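You operate a simulated robot arm through the tools that you are given. There is no shell and no other tool.

You run a simulated two-armed robot. Do the job below in one go: nothing can be reset, and whatever is moved stays where it is left.

TASK
Set the bench regulator for the job card's torque and run the small test bolt.
Fine: the white runner gives 100 Nm for each bar; lever about on the mark, bench valve open before the run, no second hit on the tight bolt, runner back in its cup, valve shut after. Set down upright: white runner.

It is judged by the outcome, as a careful person would: the job done as asked, and still so three seconds after it is handed in. It fails if anything else is knocked over, pushed out of place, dropped, spilled or broken.

THE ROBOT
Two 7-joint arms with two-finger parallel grippers on one trunk that stands fixed in place. Base frame: the origin is at the foot of the trunk, x ahead of it, y to its left, z up; the work surface is at about z = 900. Readings come in mm, degrees, newtons and seconds.
The left shoulder is at [70, 177, 1195], the right one opposite. With the tool pointing down near the work surface each hand reaches from about 300 to 740 mm from the base axis, measured 20 degrees to its own side. Payload 3.43 kg a hand.
The tool frame of a hand sits at the grasp point between the pads (the TCP): z along the fingers, y along the line on which they close. The tips reach 30 mm beyond it. Largest opening 94 mm; finger width 28, thickness 10; the body of the gripper, 50 by 96 mm, starts 55 mm behind the TCP.
Orientation is that of the tool frame in the base frame, as a unit quaternion [x, y, z, w]. With the fingers straight down and closing along the base's y, the tool's x points along the base's -x, its y along +y and its z along -z.

THE INTERFACE
- The arms move only by the tool play_rows. It takes "left_plan", "right_plan" or both (then of equal length, played together; a hand with none holds still); each is a list of rows, each a list of 6 numbers: the shift along the base's x, y, z in mm, then the turn, a rotation vector about the base's x, y, z in degrees. In form: [[x, y, z, rx, ry, rz], ...]. A call has 1 to 20 rows; each row is the pose to reach, as a shift and turn from the pose commanded when the call began. "left_grip" and "right_grip" are, for a hand that has rows, the gripper command, from -1 (fully open) to 1 (shut), values between in proportion, set as the call begins (left out, the last holds). A row lasts 0.2 s, in which the tool goes at most 50 mm and 8.6 degrees; a call with a longer step from one row to the next is refused whole, and so is a gripper value outside its range. A pose out of reach is approached as far as the arm can. The call stops where the force on the tool passes 40 N (or 10 N more than at its start, if that is more) or the arm is blocked; 0.2 s more then pass. The fingers move at their own pace (about 153 mm/s each) and stop on an object; they squeeze with about 22 N. The grip force told is the motor's: it shows also when the fingers shut on nothing. Time passes only in rows, and 0.2 s behind the last, so rows that repeat a pose let the fingers close. It gives the time, the measured TCP pose, the force on the tool (base axes), the opening and the grip force at its end, in the units of the frame above (readings bear some noise), with the torque about the TCP (base axes, N m) and any sound that the robot's microphone picked up.
- Cameras (640 x 400 px; columns grow to the right, rows downward): "scene" is now at [136.6, -23.8, 1517.4]; the picture's right is [-0.26, -0.96, 0.00], its down [-0.51, 0.14, -0.85] and it looks along [0.82, -0.22, -0.52] (base axes); focal length 359 px, centre (320, 200). "left" rides on the left gripper at [76, -14, -102] in its tool frame; the picture's right is [0.18, 0.98, 0.00], its down [-0.75, 0.14, -0.64] and it looks along [-0.63, 0.12, 0.77] (tool axes); focal length 243 px, centre (320, 200). "right" rides on the right gripper at [76, 14, -102] in its tool frame; the picture's right is [-0.18, 0.98, 0.00], its down [-0.75, -0.14, -0.64] and it looks along [-0.63, -0.12, 0.77] (tool axes); focal length 243 px, centre (320, 200). There is no depth. A picture from a camera that has moved, and an enlarged one, comes with that camera's place and axes in the base frame and with its lens.
- get_image(camera): a new picture of that camera. It takes no simulated time.
- raise_lower(by): slides the trunk up (or, below 0, down) by that many mm; the arms and the scene camera ride with it, the base frame stays. It gives what a move gives, with no picture.
- turn_head(pan, tilt): turns the head with the scene camera to pan (to the left, within 86 degrees either way) and tilt (down, from -29 to 69), counted from straight ahead of the robot. It gives what a move gives.
- enlarge(camera, box): a new picture of the part [left, top, right, bottom] of that camera's present view, enlarged. It takes no simulated time.
- sign_off(): hands the job in; it is judged then, once.

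Nothing tells you positions but the pictures and the camera data. Unless the task says otherwise, let go and move clear before handing in.

The tools are called as name(argument=value, ...) on one line, values as JSON. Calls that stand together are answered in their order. play_rows: Moves the arms, as the interface text tells. Its arguments: {"type":"object","properties":{"left_plan":{"type":"array","items":{"type":"array","items":{"type":"number"}}},"left_grip":{"type":"number"},"right_plan":{"type":"array","items":{"type":"array","items":{"type":"number"}}},"right_grip":{"type":"number"}},"required":[]} The other tools are called the same way: raise_lower (by) slides the trunk up or down; turn_head (pan, tilt) turns the head that bears the scene camera; get_image (camera) takes a picture; enlarge (camera, box) takes an enlarged picture of a part of a camera's view; sign_off () hands the job in.

At the start:

```text
time_s: 0.0
left_position: [537.7, 81.8, 1286.3]
left_tcp_rot: [0.001, 1.0, 0.0, 0.001]
left_wrist_force: [0.6, -1.1, 0.1]
left_ft_torque: [-0.01, 0.01, -0.01]
left_grip_width: 94.1
left_finger_force: 0.2
right_position: [516.9, -280.1, 1310.3]
right_tcp_rot: [0.0, 1.0, -0.001, 0.0]
right_wrist_force: [0.2, 0.3, 0.6]
right_ft_torque: [0.01, -0.01, 0.0]
right_grip_width: 94.1
right_finger_force: 0.0
trunk travel left (down, up): [-775.0, 65.0]
head pan, tilt: [-15.2, 31.6]
```

scene: 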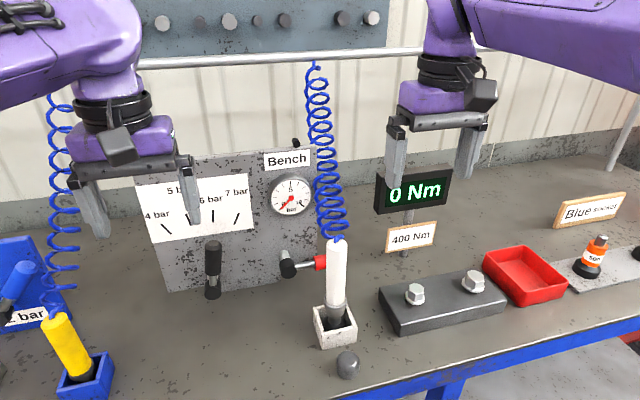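
right: 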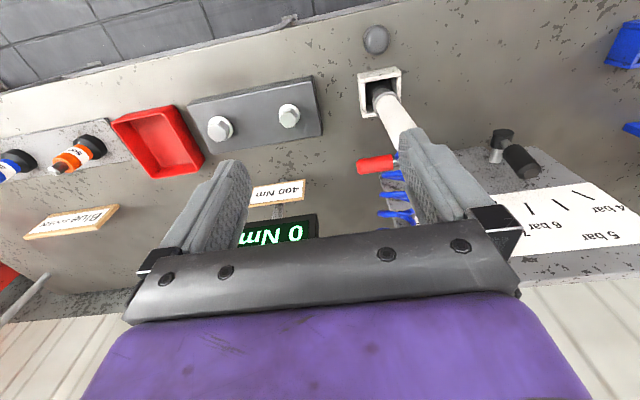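
left: 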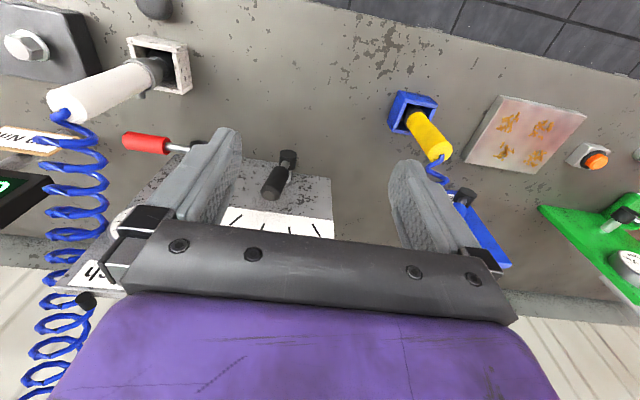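

I see the Bench regulator panel with a lever and a 4–7 bar scale, a gauge, a red-handled valve, the white runner in its cup, a block with two bolts, and a 400 Nm card. I'll look closer before moving anything.

enlarge(camera="scene", box=[130, 140, 360, 310])

enlarge(camera="scene", box=[270, 160, 530, 390])

enlarge(camera="scene", box=[480, 160, 640, 320])

turn_head(pan=30, tilt=40)

get_image(camera="scene")

```text
2.35 times, centred on (245, 225) of scene
camera zoom: at [136.6, -23.8, 1517.4], right [-0.26, -0.96, 0.0], down [-0.51, 0.14, -0.85], along [0.82, -0.22, -0.52], focal length 846 px, centre (496, 141)
```

zoom: 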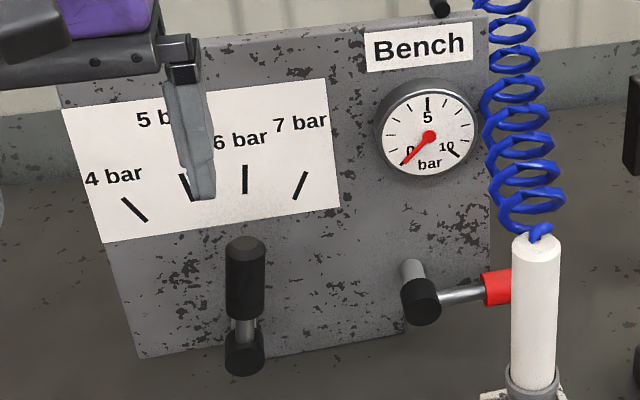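

```text
1.74 times, centred on (400, 275) of scene
camera zoom: at [136.6, -23.8, 1517.4], right [-0.26, -0.96, 0.0], down [-0.51, 0.14, -0.85], along [0.82, -0.22, -0.52], focal length 625 px, centre (181, 70)
```

zoom: 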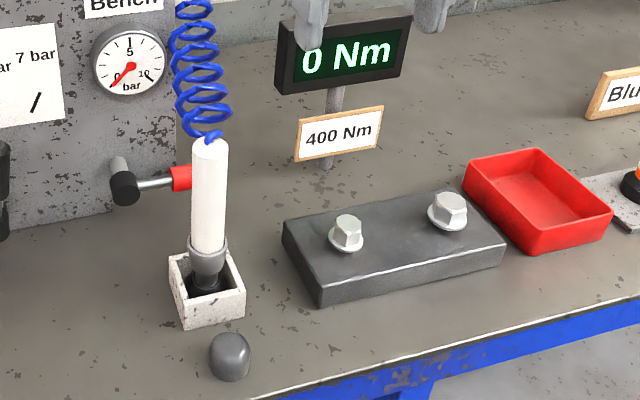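

```text
2.50 times, centred on (560, 240) of scene
camera zoom: at [136.6, -23.8, 1517.4], right [-0.26, -0.96, 0.0], down [-0.51, 0.14, -0.85], along [0.82, -0.22, -0.52], focal length 899 px, centre (-280, 100)
```

zoom: 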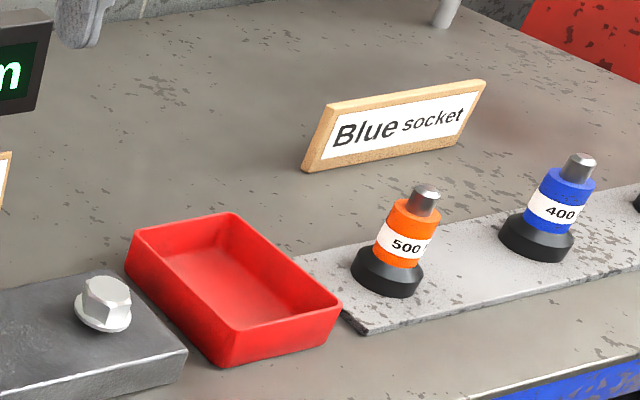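

```text
time_s: 1.1
left_position: [538.2, 82.3, 1285.2]
left_tcp_rot: [0.0, 1.0, 0.0, 0.001]
left_wrist_force: [-0.2, 0.2, 0.1]
left_ft_torque: [0.02, -0.02, 0.03]
left_grip_width: 94.0
left_finger_force: 0.0
right_position: [516.6, -281.0, 1310.2]
right_tcp_rot: [-0.001, 1.0, 0.0, 0.0]
right_wrist_force: [-0.7, -0.7, -0.3]
right_ft_torque: [0.03, -0.01, -0.01]
right_grip_width: 94.0
right_finger_force: 0.1
trunk travel left (down, up): [-775.0, 65.0]
head pan, tilt: [30.0, 40.0]
```

```text
taken
camera scene: at [123.6, 42.2, 1504.5], right [0.5, -0.87, 0.0], down [-0.56, -0.32, -0.77], along [0.66, 0.38, -0.64], focal length 359 px, centre (320, 200)
```

scene: 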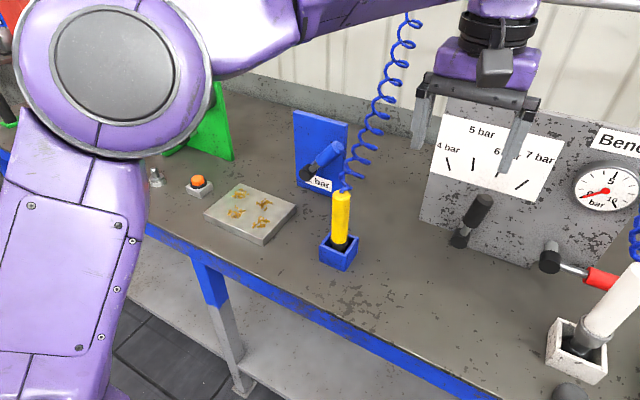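

The left part of the bench holds another (yellow) runner with its own regulator, a green panel and an orange button. Next I look to the right and from other viewpoints.

turn_head(pan=-50, tilt=35)

get_image(camera="scene")

turn_head(pan=-15, tilt=50)

get_image(camera="scene")

turn_head(pan=70, tilt=35)

get_image(camera="scene")

enlarge(camera="right", box=[180, 0, 560, 240])

enlarge(camera="right", box=[0, 80, 240, 280])

```text
time_s: 2.7
left_position: [536.7, 82.4, 1286.4]
left_tcp_rot: [-0.001, 1.0, 0.0, 0.001]
left_wrist_force: [0.7, 0.1, -0.8]
left_ft_torque: [0.02, -0.01, 0.0]
left_grip_width: 94.3
left_finger_force: 0.0
right_position: [516.2, -279.7, 1311.3]
right_tcp_rot: [0.0, 1.0, 0.0, 0.0]
right_wrist_force: [0.6, -0.3, -1.0]
right_ft_torque: [0.02, 0.02, -0.01]
right_grip_width: 94.0
right_finger_force: 0.0
trunk travel left (down, up): [-775.0, 65.0]
head pan, tilt: [-50.0, 35.0]
```

```text
taken
camera scene: at [106.6, -67.6, 1512.1], right [-0.77, -0.64, 0.0], down [-0.37, 0.44, -0.82], along [0.53, -0.63, -0.57], focal length 359 px, centre (320, 200)
```

scene: 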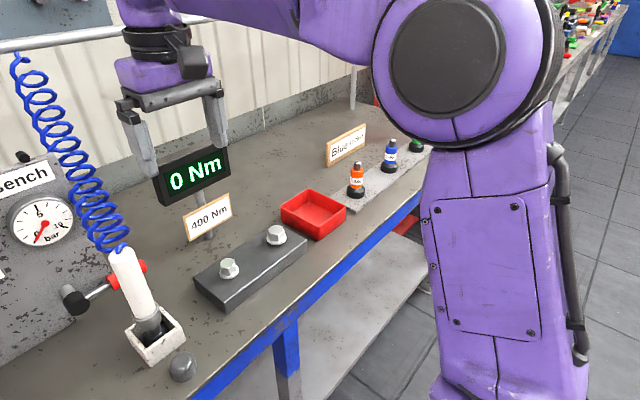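

```text
time_s: 3.7
left_position: [538.9, 81.4, 1285.5]
left_tcp_rot: [0.0, 1.0, 0.0, 0.0]
left_wrist_force: [-0.3, 0.4, -0.8]
left_ft_torque: [0.0, -0.01, 0.03]
left_grip_width: 93.9
left_finger_force: 0.1
right_position: [517.1, -280.6, 1310.5]
right_tcp_rot: [0.0, 1.0, 0.001, 0.0]
right_wrist_force: [0.2, 0.1, 0.2]
right_ft_torque: [0.0, 0.04, 0.04]
right_grip_width: 93.8
right_finger_force: 0.0
trunk travel left (down, up): [-775.0, 65.0]
head pan, tilt: [-15.0, 50.0]
```

```text
taken
camera scene: at [124.3, -20.3, 1490.4], right [-0.26, -0.97, 0.0], down [-0.74, 0.2, -0.64], along [0.62, -0.17, -0.77], focal length 359 px, centre (320, 200)
```

scene: 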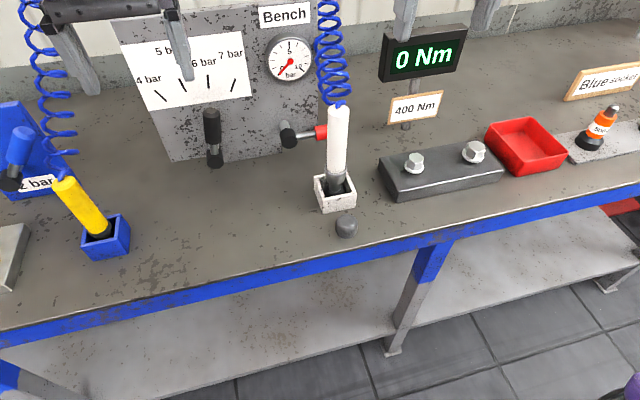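

```text
time_s: 5.3
left_position: [537.1, 81.6, 1285.3]
left_tcp_rot: [0.0, 1.0, 0.0, 0.001]
left_wrist_force: [0.2, -0.4, 1.3]
left_ft_torque: [-0.01, -0.02, 0.03]
left_grip_width: 94.1
left_finger_force: 0.0
right_position: [517.4, -279.2, 1309.6]
right_tcp_rot: [-0.001, 1.0, 0.0, 0.0]
right_wrist_force: [-0.5, -0.5, -0.1]
right_ft_torque: [0.01, -0.01, 0.0]
right_grip_width: 94.0
right_finger_force: 0.1
trunk travel left (down, up): [-775.0, 65.0]
head pan, tilt: [70.0, 35.0]
```

```text
taken
camera scene: at [80.1, 82.5, 1512.1], right [0.94, -0.34, 0.0], down [-0.2, -0.54, -0.82], along [0.28, 0.77, -0.57], focal length 359 px, centre (320, 200)
```

scene: 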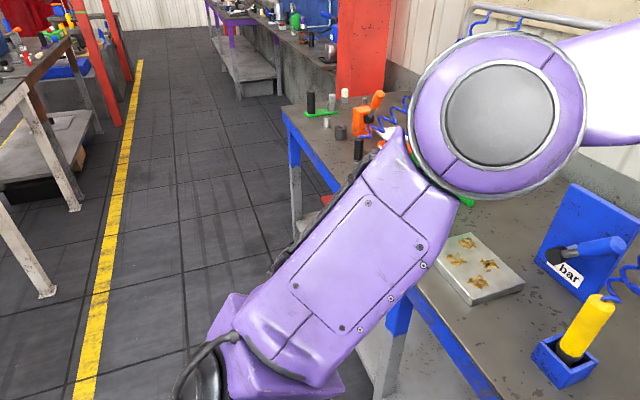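

```text
1.67 times, centred on (370, 120) of right
camera zoom: at [440.0, -265.1, 1413.4], right [0.18, 0.98, 0.0], down [0.75, -0.14, 0.64], along [0.63, -0.12, -0.77], focal length 404 px, centre (237, 333)
```

zoom: 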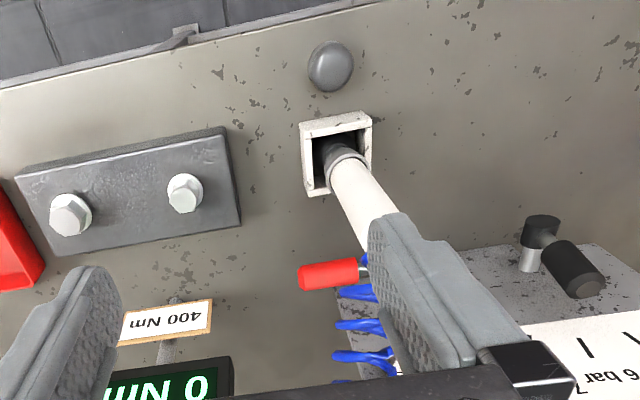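

```text
2.00 times, centred on (120, 180) of right
camera zoom: at [440.0, -265.1, 1413.4], right [0.18, 0.98, 0.0], down [0.75, -0.14, 0.64], along [0.63, -0.12, -0.77], focal length 485 px, centre (720, 240)
```

zoom: 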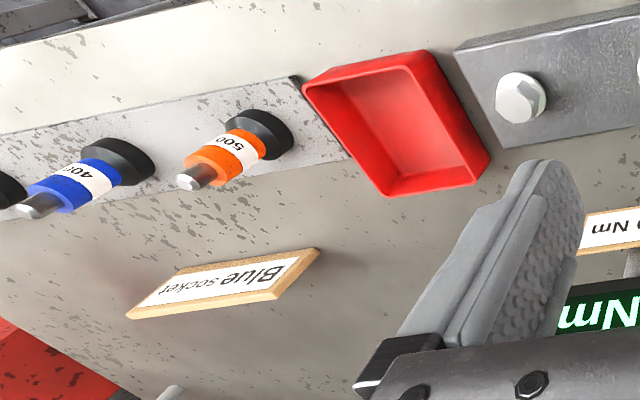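

The lever stands near vertical (about the 6 mark), the gauge reads 0, so the valve is shut, and the card reads 400 Nm, which means 4 bar. I'll pitch the left hand up to 45° in front of the panel so its camera looks straight at it.

play_rows(left_plan=[[4, -4, -38, 0, -7.5, 0], [8, -8, -76, 0, -15, 0], [12, -12, -114, 0, -22.5, 0], [16, -16, -152, 0, -30, 0], [18, -20, -190, 0, -37.5, 0], [20, -22, -220, 0, -45, 0], [20, -22, -220, 0, -45, 0]])

get_image(camera="left")

turn_head(pan=-5, tilt=32)

get_image(camera="scene")

```text
time_s: 6.9
left_position: [560.8, 63.0, 1087.5]
left_tcp_rot: [-0.015, 0.926, -0.008, 0.377]
left_wrist_force: [-0.1, 0.3, 0.7]
left_ft_torque: [0.02, 0.05, -0.04]
left_grip_width: 93.9
left_finger_force: 0.1
left hand out of reach, approached as far as the arm can: row 6, 7
right_position: [516.1, -279.3, 1311.7]
right_tcp_rot: [0.0, 1.0, 0.0, 0.0]
right_wrist_force: [-0.2, -0.6, 0.8]
right_ft_torque: [0.01, 0.03, 0.01]
right_grip_width: 94.2
right_finger_force: 0.0
trunk travel left (down, up): [-775.0, 65.0]
head pan, tilt: [70.0, 35.0]
```

```text
taken
camera left: at [435.2, 46.5, 1107.7], right [-0.15, 0.98, -0.15], down [0.09, 0.17, 0.98], along [0.98, 0.14, -0.11], focal length 243 px, centre (320, 200)
```

left: 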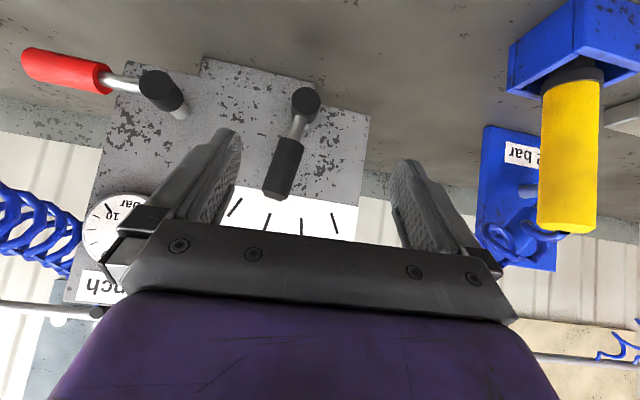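

```text
time_s: 8.3
left_position: [560.4, 65.8, 1082.6]
left_tcp_rot: [-0.018, 0.928, -0.007, 0.372]
left_wrist_force: [-0.5, 0.1, 0.3]
left_ft_torque: [-0.01, -0.01, 0.01]
left_grip_width: 94.2
left_finger_force: 0.1
right_position: [515.8, -279.8, 1310.9]
right_tcp_rot: [0.001, 1.0, 0.0, 0.0]
right_wrist_force: [0.0, -0.3, -0.2]
right_ft_torque: [0.01, 0.03, -0.01]
right_grip_width: 94.2
right_finger_force: 0.0
trunk travel left (down, up): [-775.0, 65.0]
head pan, tilt: [-5.0, 32.0]
```

```text
taken
camera scene: at [139.2, -8.0, 1516.7], right [-0.09, -1.0, 0.0], down [-0.53, 0.05, -0.85], along [0.84, -0.07, -0.53], focal length 359 px, centre (320, 200)
```

scene: 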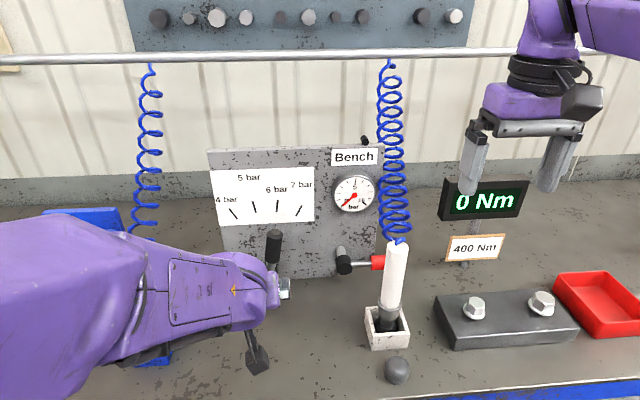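

The left hand reached about 44° of pitch; the lever pivots near (716, 52, 962) and leans about 9° to the right. I'll zoom in on the now unobstructed scale, gauge and valve.

enlarge(camera="scene", box=[195, 135, 415, 295])

enlarge(camera="left", box=[0, 30, 380, 270])

```text
2.50 times, centred on (305, 215) of scene
camera zoom: at [139.2, -8.0, 1516.7], right [-0.09, -1.0, 0.0], down [-0.53, 0.05, -0.85], along [0.84, -0.07, -0.53], focal length 899 px, centre (358, 162)
```

zoom: 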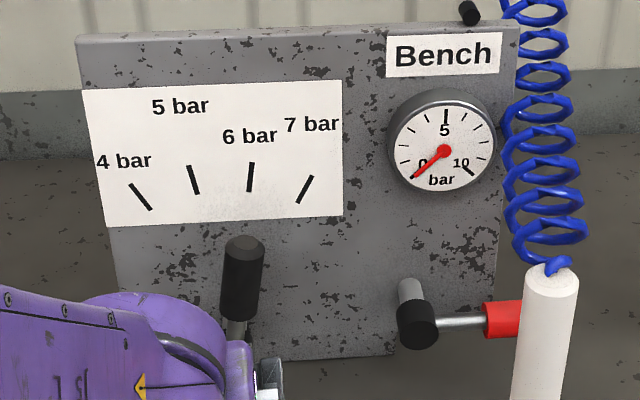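

```text
1.67 times, centred on (190, 150) of left
camera zoom: at [436.1, 49.0, 1104.1], right [-0.16, 0.98, -0.15], down [0.1, 0.17, 0.98], along [0.98, 0.14, -0.12], focal length 404 px, centre (537, 283)
```

zoom: 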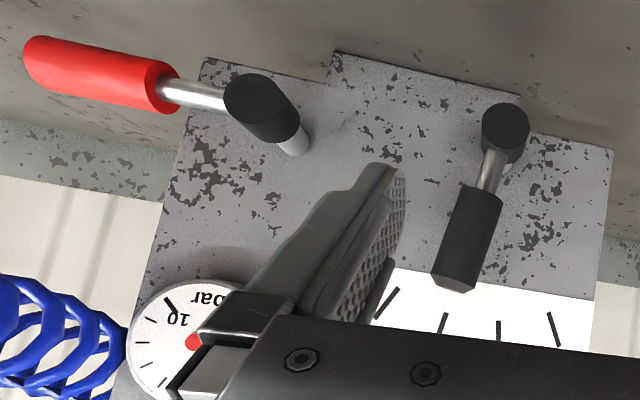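

The marks sit symmetrically at about ±9° and ±27° around the pivot, and the lever is on 6 bar, so it must swing to about 27° left for 4 bar. I'll close the left fingers and bring them in front of the panel, just right of the lever.

play_rows(left_plan=[[25, -25, 10, 0, 0, 0], [55, -55, 15, 0, 0, 0], [82, -80, 15, 0, 0, 0], [82, -80, 15, 0, 0, 0]], left_grip=1)

get_image(camera="left")

get_image(camera="scene")

```text
time_s: 9.5
left_position: [655.5, 9.7, 1113.9]
left_tcp_rot: [-0.042, 0.92, -0.027, 0.388]
left_wrist_force: [1.4, -0.7, -0.6]
left_ft_torque: [-0.03, -0.02, 0.01]
left_grip_width: 0.2
left_finger_force: 21.6
right_position: [516.6, -279.3, 1310.6]
right_tcp_rot: [0.0, 1.0, 0.0, 0.0]
right_wrist_force: [0.8, 0.2, 0.4]
right_ft_torque: [0.03, 0.01, 0.02]
right_grip_width: 94.0
right_finger_force: 0.1
trunk travel left (down, up): [-775.0, 65.0]
head pan, tilt: [-5.0, 32.0]
stopped in row 4 (left hand): the arm was blocked; the commanded pose is now the measured one
```

```text
taken
camera left: at [529.8, -10.2, 1132.1], right [-0.18, 0.96, -0.21], down [0.06, 0.23, 0.97], along [0.98, 0.17, -0.1], focal length 243 px, centre (320, 200)
```

left: 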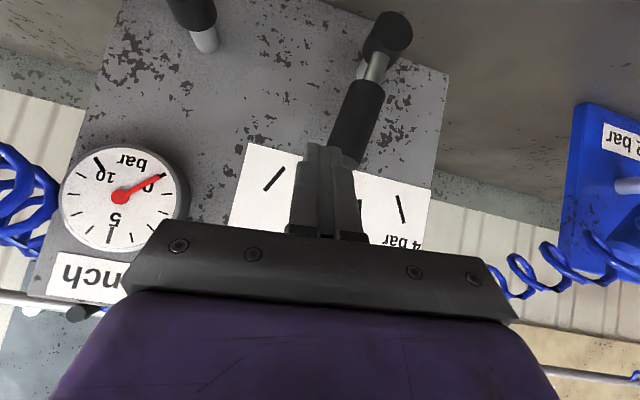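

```text
taken
camera scene: at [138.8, -7.7, 1516.8], right [-0.09, -1.0, 0.0], down [-0.53, 0.05, -0.85], along [0.84, -0.07, -0.53], focal length 359 px, centre (320, 200)
```

scene: 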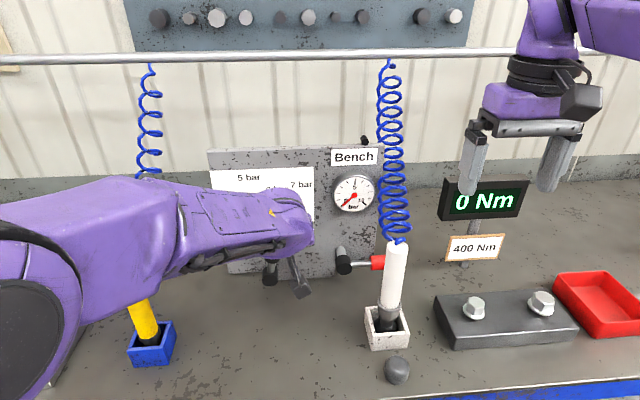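

The left arm stopped at a joint limit rather than on contact, with the fingertips above and right of the lever. I'll try easing forward from here with small steps.

play_rows(left_plan=[[15, -8, 0, 0, 0, -3], [30, -16, 0, 0, 0, -6], [42, -22, 0, 0, 0, -9], [42, -22, 0, 0, 0, -9]])

get_image(camera="left")

get_image(camera="scene")

```text
time_s: 10.5
left_position: [696.7, -15.3, 1112.1]
left_tcp_rot: [0.034, 0.921, -0.056, 0.383]
left_wrist_force: [-0.4, -0.6, 0.3]
left_ft_torque: [-0.02, 0.01, 0.0]
left_grip_width: 0.2
left_finger_force: 22.2
right_position: [515.9, -281.3, 1310.9]
right_tcp_rot: [0.001, 1.0, 0.0, 0.001]
right_wrist_force: [0.0, 0.5, 1.0]
right_ft_torque: [0.02, 0.02, 0.0]
right_grip_width: 93.9
right_finger_force: 0.1
trunk travel left (down, up): [-775.0, 65.0]
head pan, tilt: [-5.0, 32.0]
```

```text
taken
camera left: at [569.2, -15.1, 1131.1], right [-0.03, 0.98, -0.21], down [0.09, 0.21, 0.97], along [1.0, 0.01, -0.1], focal length 243 px, centre (320, 200)
```

left: 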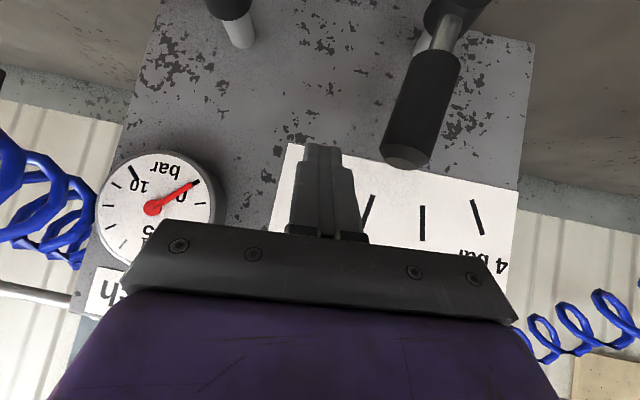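

```text
taken
camera scene: at [138.8, -8.4, 1516.8], right [-0.09, -1.0, 0.0], down [-0.53, 0.05, -0.85], along [0.84, -0.07, -0.53], focal length 359 px, centre (320, 200)
```

scene: 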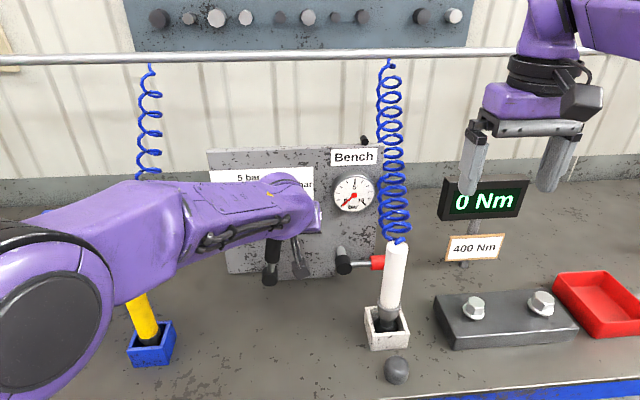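

The hand is now right of the lever and clear of it. I'll lower the closed fingertips alongside the lever handle.

play_rows(left_plan=[[8, 0, -17, 0, 0, 0], [16, 0, -34, 0, 0, 0], [24, 0, -50, 0, 0, 0], [24, 0, -50, 0, 0, 0]])

get_image(camera="left")

enlarge(camera="scene", box=[195, 135, 415, 295])

```text
time_s: 11.5
left_position: [720.3, -15.0, 1061.6]
left_tcp_rot: [0.033, 0.921, -0.055, 0.384]
left_wrist_force: [0.2, -0.6, 0.1]
left_ft_torque: [0.04, 0.0, 0.01]
left_grip_width: 0.2
left_finger_force: 22.0
right_position: [515.7, -279.8, 1310.2]
right_tcp_rot: [0.0, 1.0, 0.0, 0.0]
right_wrist_force: [-0.5, 0.1, -0.7]
right_ft_torque: [-0.01, -0.04, 0.01]
right_grip_width: 93.8
right_finger_force: 0.1
trunk travel left (down, up): [-775.0, 65.0]
head pan, tilt: [-5.0, 32.0]
```

```text
taken
camera left: at [593.6, -14.4, 1080.7], right [-0.03, 0.98, -0.21], down [0.09, 0.21, 0.97], along [1.0, 0.01, -0.1], focal length 243 px, centre (320, 200)
```

left: 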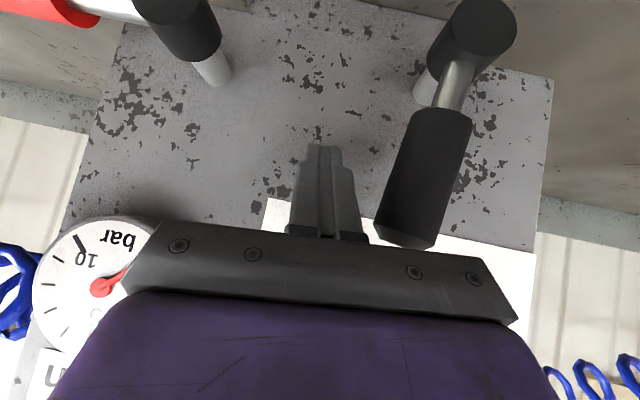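

```text
2.50 times, centred on (305, 215) of scene
camera zoom: at [139.0, -8.0, 1516.7], right [-0.09, -1.0, 0.0], down [-0.53, 0.05, -0.85], along [0.84, -0.07, -0.53], focal length 899 px, centre (358, 162)
```

zoom: 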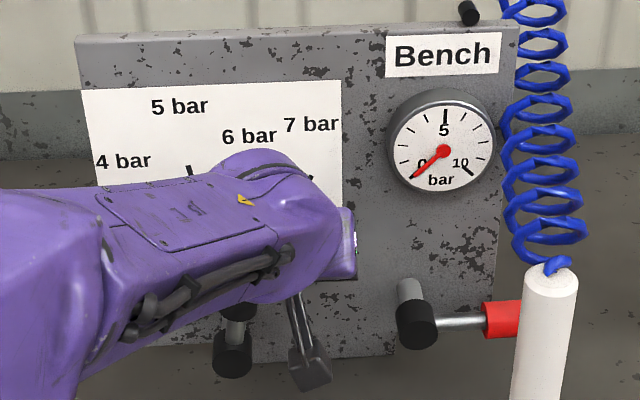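

The fingertips are level with the lever handle on its right. I'll push it left in steps and watch the force.

play_rows(left_plan=[[4, 10, 0, 0, 0, 0], [4, 20, 0, 0, 0, 0], [4, 28, 0, 0, 0, 0], [4, 36, 0, 0, 0, 0], [4, 44, 0, 0, 0, 0], [4, 52, 0, 0, 0, 0]])

get_image(camera="left")

```text
time_s: 12.9
left_position: [723.6, 37.0, 1063.9]
left_tcp_rot: [0.034, 0.921, -0.056, 0.385]
left_wrist_force: [-0.2, -3.6, 3.7]
left_ft_torque: [-0.01, -0.01, -0.03]
left_grip_width: 0.2
left_finger_force: 21.7
right_position: [514.8, -279.9, 1310.3]
right_tcp_rot: [0.0, 1.0, 0.0, 0.0]
right_wrist_force: [-0.3, 0.2, -0.7]
right_ft_torque: [-0.01, 0.03, 0.0]
right_grip_width: 94.1
right_finger_force: 0.2
trunk travel left (down, up): [-775.0, 65.0]
head pan, tilt: [-5.0, 32.0]
```

```text
taken
camera left: at [596.9, 37.0, 1081.6], right [-0.03, 0.98, -0.21], down [0.09, 0.21, 0.97], along [1.0, 0.01, -0.1], focal length 243 px, centre (320, 200)
```

left: 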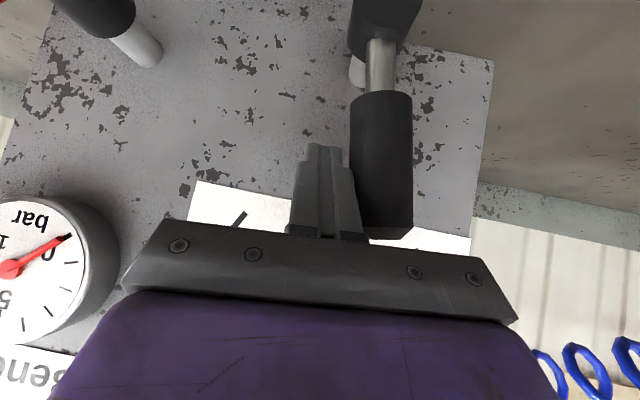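

The lever is now about 12° left of vertical and moves freely. I'll keep pushing with a slight downward drift to follow its arc.

play_rows(left_plan=[[0, 7, -4, 0, 0, 0], [0, 14, -8, 0, 0, 0], [0, 19, -12, 0, 0, 0], [0, 19, -12, 0, 0, 0]])

get_image(camera="left")

enlarge(camera="scene", box=[195, 135, 415, 295])

```text
time_s: 13.9
left_position: [723.9, 55.4, 1050.6]
left_tcp_rot: [0.033, 0.921, -0.055, 0.384]
left_wrist_force: [-0.6, -0.8, 3.6]
left_ft_torque: [0.02, 0.03, 0.05]
left_grip_width: 0.1
left_finger_force: 22.1
right_position: [514.6, -279.5, 1310.8]
right_tcp_rot: [0.0, 1.0, 0.0, 0.0]
right_wrist_force: [-0.2, -0.5, -1.4]
right_ft_torque: [0.0, 0.01, -0.01]
right_grip_width: 93.8
right_finger_force: 0.0
trunk travel left (down, up): [-775.0, 65.0]
head pan, tilt: [-5.0, 32.0]
```

```text
taken
camera left: at [596.7, 56.8, 1069.1], right [-0.03, 0.98, -0.21], down [0.09, 0.21, 0.97], along [1.0, 0.01, -0.1], focal length 243 px, centre (320, 200)
```

left: 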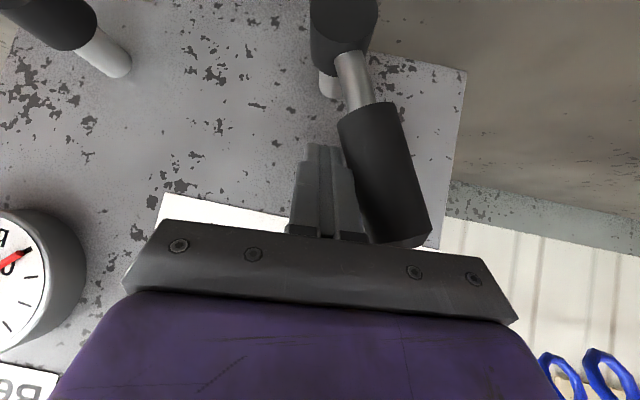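

```text
2.50 times, centred on (305, 215) of scene
camera zoom: at [138.3, -8.5, 1516.8], right [-0.09, -1.0, 0.0], down [-0.53, 0.05, -0.85], along [0.85, -0.07, -0.53], focal length 899 px, centre (358, 162)
```

zoom: 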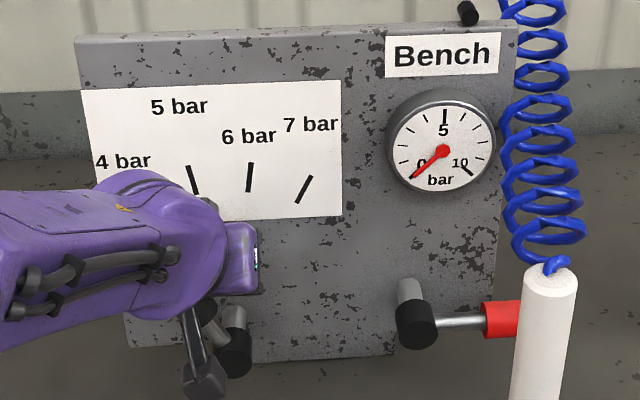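

The lever now reads about 27–30° left, close to the 4 mark. I'll back the hand off to the right and away, then check from the head camera.

play_rows(left_plan=[[0, -12, 0, 0, 0, 0], [-5, -30, 5, 0, 0, 0], [-40, -40, 20, 0, 0, 0], [-85, -30, 40, 0, 0, 0], [-130, -5, 60, 0, 0, 0], [-160, 35, 80, 0, 0, 0], [-170, 75, 95, 0, 0, 0], [-175, 115, 110, 0, 0, 0]])

get_image(camera="left")

get_image(camera="scene")

enlarge(camera="scene", box=[195, 135, 415, 295])

```text
refused: row 4 steps farther than a row can; nothing moved
```

```text
taken
camera left: at [596.7, 56.8, 1069.1], right [-0.03, 0.98, -0.21], down [0.09, 0.21, 0.97], along [1.0, 0.01, -0.1], focal length 243 px, centre (320, 200)
```

left: 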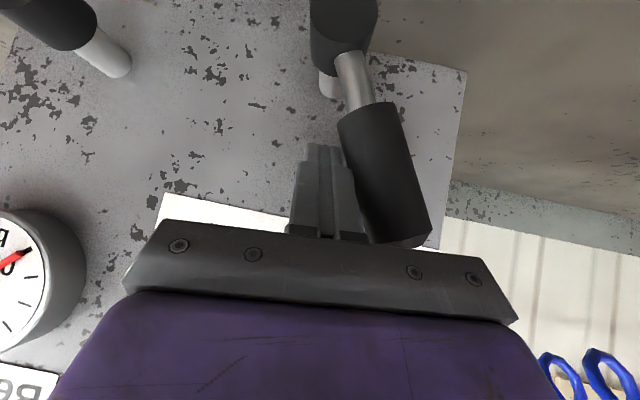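

```text
taken
camera scene: at [138.3, -8.5, 1516.8], right [-0.09, -1.0, 0.0], down [-0.53, 0.05, -0.85], along [0.85, -0.07, -0.53], focal length 359 px, centre (320, 200)
```

scene: 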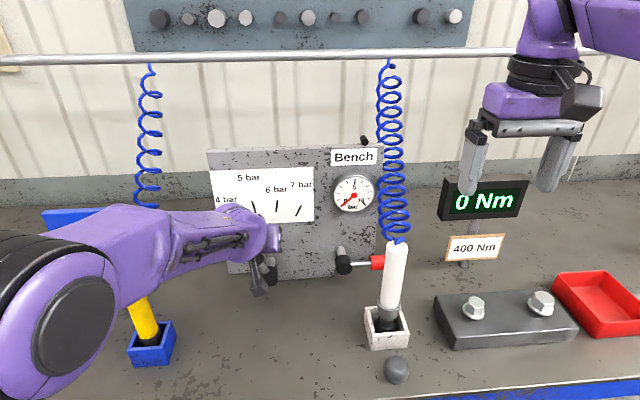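

```text
2.50 times, centred on (305, 215) of scene
camera zoom: at [138.3, -8.5, 1516.8], right [-0.09, -1.0, 0.0], down [-0.53, 0.05, -0.85], along [0.85, -0.07, -0.53], focal length 899 px, centre (358, 162)
```

zoom: 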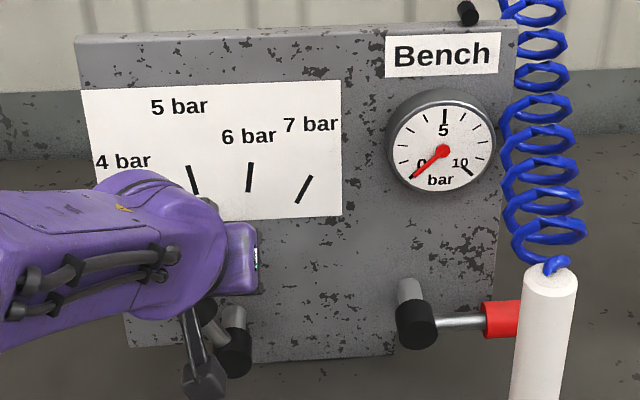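

The last plan was refused because one step was too long. I'll repeat the retreat with shorter steps.

play_rows(left_plan=[[0, -12, 0, 0, 0, 0], [0, -35, 5, 0, 0, 0], [-30, -60, 15, 0, 0, 0], [-60, -80, 30, 0, 0, 0], [-85, -95, 60, 0, 0, 0], [-85, -95, 100, 0, 0, 0], [-85, -95, 130, 0, 0, 0]])

get_image(camera="left")

get_image(camera="scene")

enlarge(camera="scene", box=[195, 135, 415, 295])

```text
time_s: 15.0
left_position: [631.0, -10.5, 971.6]
left_tcp_rot: [0.009, 0.956, -0.06, 0.285]
left_wrist_force: [1.2, 0.2, 0.0]
left_ft_torque: [0.0, 0.02, 0.0]
left_grip_width: 0.0
left_finger_force: 21.3
right_position: [516.7, -280.9, 1309.3]
right_tcp_rot: [0.0, 1.0, 0.0, 0.0]
right_wrist_force: [1.1, 0.5, 0.7]
right_ft_torque: [-0.01, 0.0, -0.02]
right_grip_width: 93.9
right_finger_force: 0.0
trunk travel left (down, up): [-775.0, 65.0]
head pan, tilt: [-5.0, 32.0]
stopped in row 5 (left hand): the arm was blocked; the commanded pose is now the measured one
```

```text
taken
camera left: at [511.2, -14.4, 1016.1], right [-0.11, 0.97, -0.21], down [0.29, 0.23, 0.93], along [0.95, 0.04, -0.31], focal length 243 px, centre (320, 200)
```

left: 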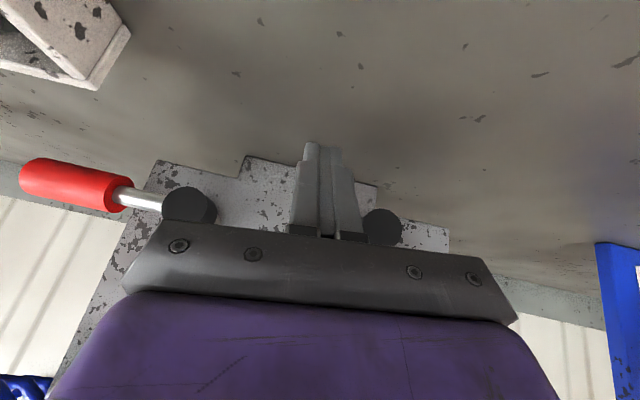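

```text
taken
camera scene: at [139.6, -9.3, 1516.6], right [-0.09, -1.0, 0.0], down [-0.53, 0.05, -0.85], along [0.84, -0.07, -0.53], focal length 359 px, centre (320, 200)
```

scene: 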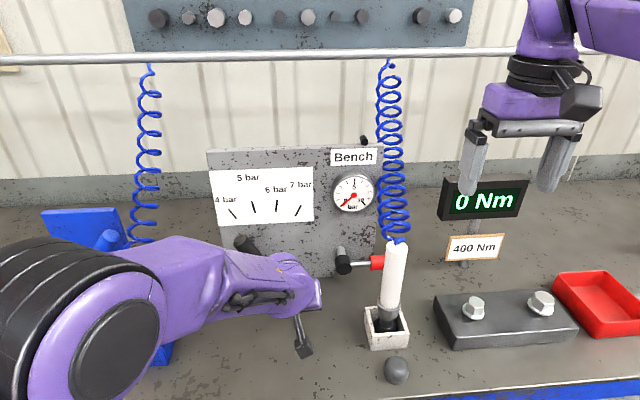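

```text
2.50 times, centred on (305, 215) of scene
camera zoom: at [139.6, -9.3, 1516.6], right [-0.09, -1.0, 0.0], down [-0.53, 0.05, -0.85], along [0.84, -0.07, -0.53], focal length 899 px, centre (358, 162)
```

zoom: 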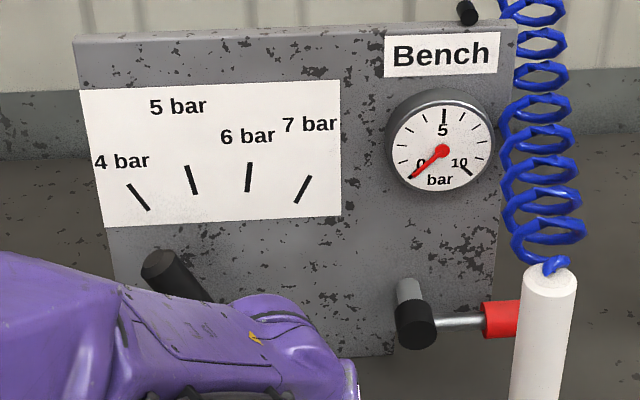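

The lever sits near 4 (perhaps slightly past it); the gauge will tell once the valve is open. The left arm hit a joint limit and sagged while retreating, so I'll yaw the hand toward the right, in line with its forearm, and move it toward the valve.

play_rows(left_plan=[[3, -15, 0, 1.1, -0.7, -6.4], [6, -30, 0, 2.2, -1.5, -12.8], [8, -45, 0, 3.3, -2.2, -19.3], [9, -60, -3, 4.4, -3.0, -25.7], [10, -75, -5, 5.5, -3.7, -32.1], [10, -75, -5, 5.5, -3.7, -32.1]])

get_image(camera="left")

get_image(camera="scene")

```text
time_s: 16.4
left_position: [639.8, -87.1, 967.4]
left_tcp_rot: [0.291, 0.908, -0.09, 0.287]
left_wrist_force: [0.1, 0.0, 0.2]
left_ft_torque: [0.0, 0.04, 0.01]
left_grip_width: 0.0
left_finger_force: 21.3
right_position: [515.5, -278.5, 1310.7]
right_tcp_rot: [0.0, 1.0, 0.0, 0.0]
right_wrist_force: [-0.2, -0.1, 0.1]
right_ft_torque: [0.06, -0.03, 0.01]
right_grip_width: 93.8
right_finger_force: 0.1
trunk travel left (down, up): [-775.0, 65.0]
head pan, tilt: [-5.0, 32.0]
```

```text
taken
camera left: at [532.6, -28.4, 1006.3], right [0.45, 0.89, -0.1], down [0.28, -0.03, 0.96], along [0.85, -0.46, -0.27], focal length 243 px, centre (320, 200)
```

left: 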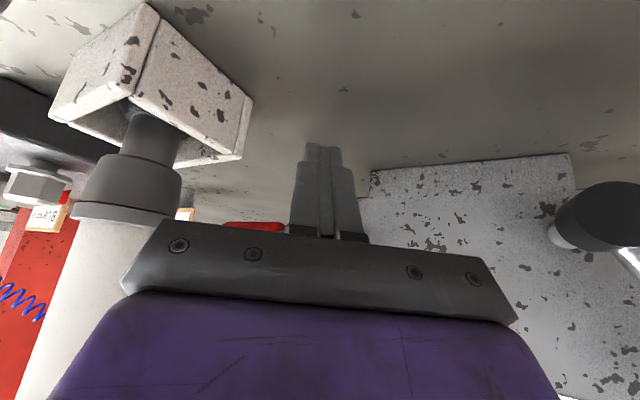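

```text
taken
camera scene: at [138.8, -8.0, 1516.8], right [-0.09, -1.0, 0.0], down [-0.53, 0.05, -0.85], along [0.84, -0.07, -0.53], focal length 359 px, centre (320, 200)
```

scene: 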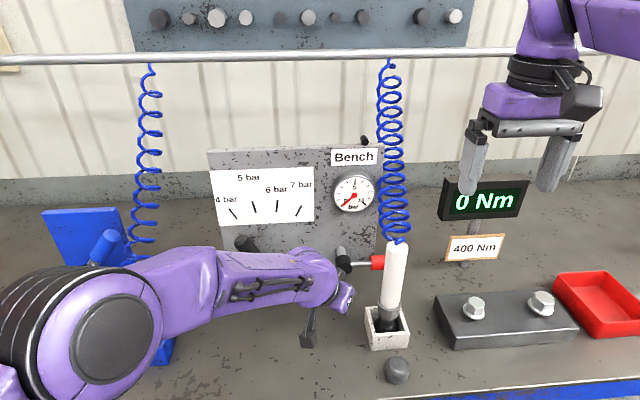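

The hand is well oriented; the valve handle runs level at z≈984 from y≈-113 to -250, so it can only swing up. I'll slide the closed fingertips under it between the pivot and the runner.

play_rows(left_plan=[[15, -15, -10, 0, 0, 0], [30, -30, -20, 0, 0, 0], [45, -43, -26, 0, 0, 0], [60, -56, -27, 0, 0, 0], [75, -68, -27, 0, 0, 0], [75, -68, -27, 0, 0, 0]])

get_image(camera="left")

get_image(camera="scene")

enlarge(camera="scene", box=[270, 220, 430, 370])

```text
time_s: 17.8
left_position: [682.6, -140.5, 940.3]
left_tcp_rot: [0.293, 0.908, -0.09, 0.287]
left_wrist_force: [-0.2, -0.1, -0.7]
left_ft_torque: [0.03, -0.03, -0.01]
left_grip_width: 0.0
left_finger_force: 22.0
left hand out of reach, approached as far as the arm can: row 4, 5, 6
right_position: [515.8, -280.5, 1310.3]
right_tcp_rot: [0.0, 1.0, 0.0, 0.0]
right_wrist_force: [-0.5, -0.6, 0.0]
right_ft_torque: [-0.02, 0.02, -0.01]
right_grip_width: 94.0
right_finger_force: 0.1
trunk travel left (down, up): [-775.0, 65.0]
head pan, tilt: [-5.0, 32.0]
```

```text
taken
camera left: at [577.0, -82.3, 980.1], right [0.45, 0.89, -0.1], down [0.28, -0.03, 0.96], along [0.85, -0.46, -0.26], focal length 243 px, centre (320, 200)
```

left: 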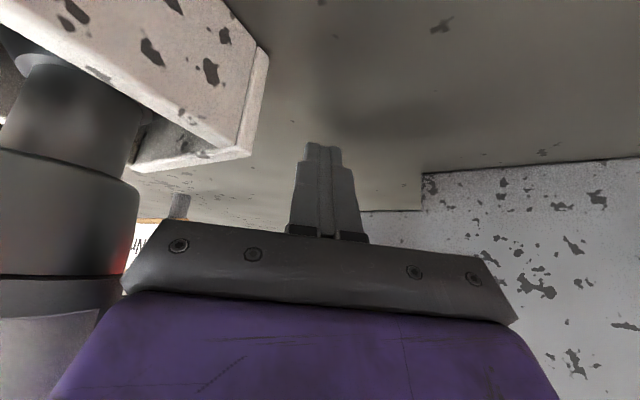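

```text
taken
camera scene: at [139.4, -9.0, 1516.7], right [-0.09, -1.0, 0.0], down [-0.53, 0.05, -0.85], along [0.84, -0.07, -0.53], focal length 359 px, centre (320, 200)
```

scene: 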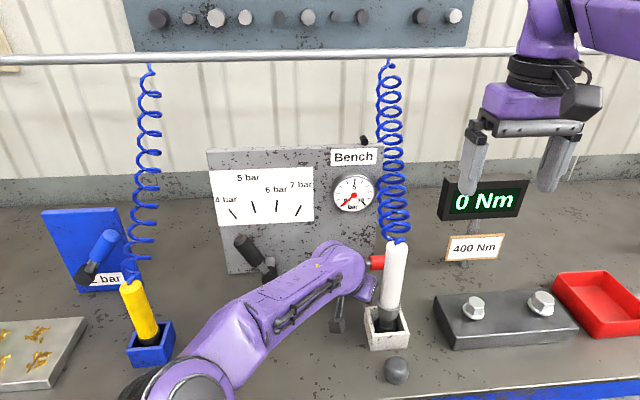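

```text
2.67 times, centred on (350, 295) of scene
camera zoom: at [139.4, -9.0, 1516.7], right [-0.09, -1.0, 0.0], down [-0.53, 0.05, -0.85], along [0.84, -0.07, -0.53], focal length 958 px, centre (240, -53)
```

zoom: 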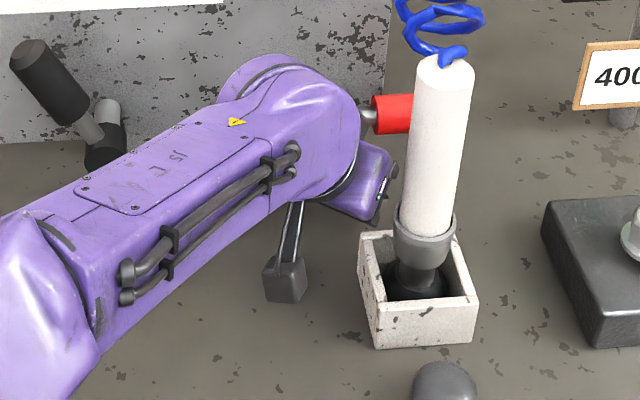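

The arm ran out of reach short of the handle: the shoulder is too high. I'll withdraw the left hand, raise it, then lower the trunk about 120 mm so both arms can point level.

play_rows(left_plan=[[-15, 18, 0, 0, 0, 0], [-30, 36, 5, 0, 0, 0], [-42, 53, 15, 0, 0, 0], [-42, 53, 40, 0, 0, 0], [-42, 53, 65, 0, 0, 0], [-42, 53, 90, 0, 0, 0], [-42, 53, 120, 0, 0, 0], [-42, 53, 120, 0, 0, 0]])

get_image(camera="scene")

get_image(camera="left")

```text
time_s: 19.6
left_position: [640.7, -87.2, 1061.3]
left_tcp_rot: [0.291, 0.908, -0.09, 0.287]
left_wrist_force: [0.2, -1.5, 0.4]
left_ft_torque: [0.04, 0.02, -0.01]
left_grip_width: 0.0
left_finger_force: 22.2
right_position: [516.6, -281.2, 1310.8]
right_tcp_rot: [0.0, 1.0, 0.0, 0.0]
right_wrist_force: [0.0, -0.8, 0.4]
right_ft_torque: [-0.02, -0.02, 0.01]
right_grip_width: 94.1
right_finger_force: 0.0
trunk travel left (down, up): [-775.0, 65.0]
head pan, tilt: [-5.0, 32.0]
```

```text
taken
camera scene: at [139.6, -8.2, 1516.7], right [-0.09, -1.0, 0.0], down [-0.53, 0.05, -0.85], along [0.84, -0.07, -0.53], focal length 359 px, centre (320, 200)
```

scene: 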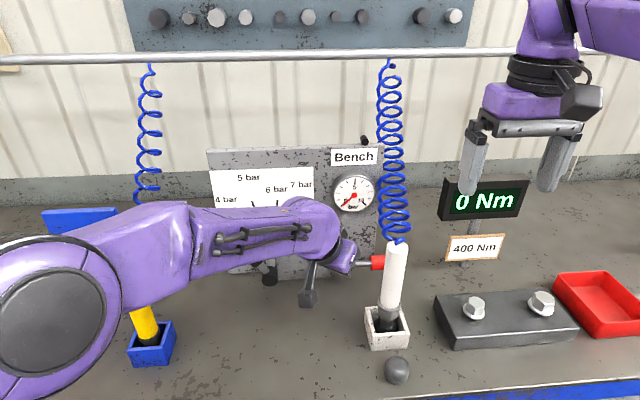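

```text
taken
camera left: at [534.1, -29.0, 1100.1], right [0.45, 0.89, -0.1], down [0.28, -0.03, 0.96], along [0.85, -0.46, -0.27], focal length 243 px, centre (320, 200)
```

left: 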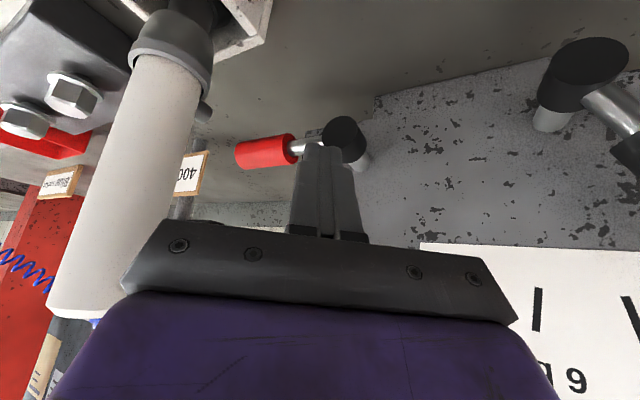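

All clear around both hands. I'll lower the trunk 110 mm.

raise_lower(by=-110)

get_image(camera="scene")

get_image(camera="right")

```text
time_s: 21.1
left_position: [640.9, -87.1, 950.5]
left_tcp_rot: [0.291, 0.908, -0.089, 0.287]
left_wrist_force: [0.0, 0.4, -0.3]
left_ft_torque: [0.02, 0.0, -0.04]
left_grip_width: 0.1
left_finger_force: 21.8
right_position: [516.5, -280.1, 1201.1]
right_tcp_rot: [0.0, 1.0, 0.0, 0.0]
right_wrist_force: [-0.3, 0.4, 0.3]
right_ft_torque: [0.02, -0.02, -0.03]
right_grip_width: 94.0
right_finger_force: 0.1
trunk travel left (down, up): [-665.0, 175.0]
head pan, tilt: [-5.0, 32.0]
```

```text
taken
camera scene: at [138.8, -8.0, 1406.8], right [-0.09, -1.0, 0.0], down [-0.53, 0.05, -0.85], along [0.84, -0.07, -0.53], focal length 359 px, centre (320, 200)
```

scene: 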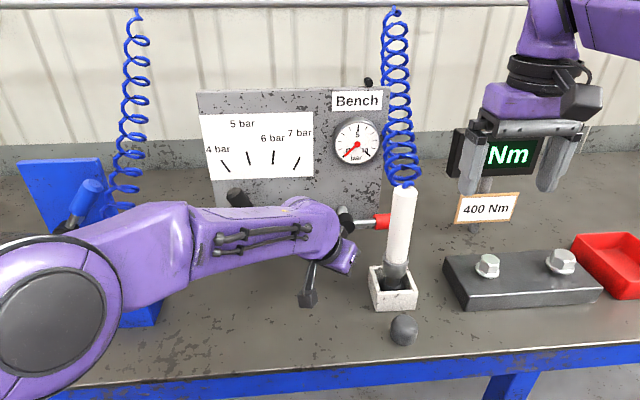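

```text
taken
camera right: at [439.7, -265.1, 1303.6], right [0.18, 0.98, 0.0], down [0.75, -0.14, 0.64], along [0.63, -0.12, -0.77], focal length 243 px, centre (320, 200)
```

right: 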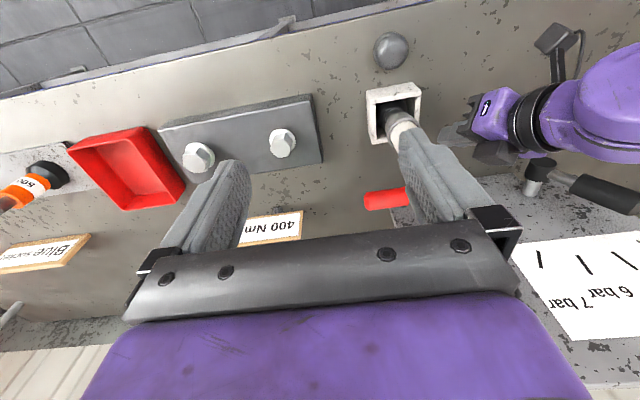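

There's more room now. I'll tilt the left hand flatter (about 38° below level) and slide the fingertips under the valve rod.

play_rows(left_plan=[[0, 0, 5, -3.6, -5.2, 0], [0, 0, 5, -7.2, -10.4, 0], [5, -5, 0, -10.9, -15.6, 0], [20, -20, -10, -10.9, -15.6, 0], [37, -35, -11, -10.9, -15.6, 0], [54, -50, -11, -10.9, -15.6, 0], [71, -65, -11, -10.9, -15.6, 0], [71, -65, -11, -10.9, -15.6, 0]])

get_image(camera="left")

enlarge(camera="scene", box=[260, 150, 440, 350])

get_image(camera="right")

```text
time_s: 22.9
left_position: [707.3, -149.5, 945.3]
left_tcp_rot: [0.27, 0.847, -0.134, 0.437]
left_wrist_force: [-18.9, 14.0, 10.1]
left_ft_torque: [-0.19, -0.99, 1.0]
left_grip_width: 0.0
left_finger_force: 22.2
right_position: [510.0, -277.3, 1204.7]
right_tcp_rot: [0.0, 1.0, -0.001, 0.002]
right_wrist_force: [0.1, -0.2, 1.2]
right_ft_torque: [0.0, -0.02, 0.01]
right_grip_width: 93.9
right_finger_force: 0.1
trunk travel left (down, up): [-665.0, 175.0]
head pan, tilt: [-5.0, 32.0]
```

```text
taken
camera left: at [595.4, -87.6, 941.6], right [0.48, 0.87, -0.14], down [0.01, 0.16, 0.99], along [0.88, -0.48, 0.07], focal length 243 px, centre (320, 200)
```

left: 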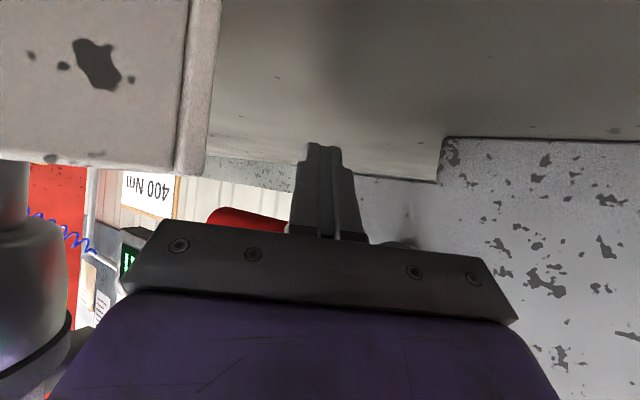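

```text
2.00 times, centred on (350, 250) of scene
camera zoom: at [132.1, -4.7, 1407.6], right [-0.09, -1.0, 0.0], down [-0.52, 0.04, -0.85], along [0.85, -0.07, -0.53], focal length 719 px, centre (260, 100)
```

zoom: 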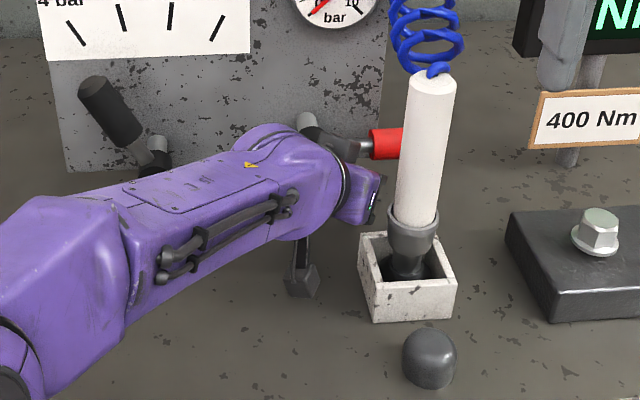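

```text
taken
camera right: at [433.8, -262.3, 1306.5], right [0.18, 0.98, 0.0], down [0.75, -0.14, 0.65], along [0.64, -0.12, -0.76], focal length 243 px, centre (320, 200)
```

right: 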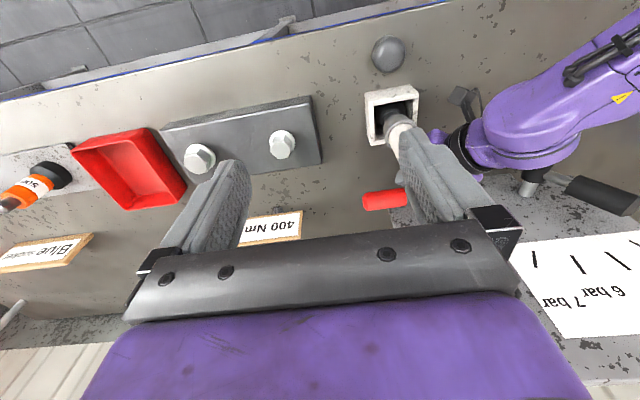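

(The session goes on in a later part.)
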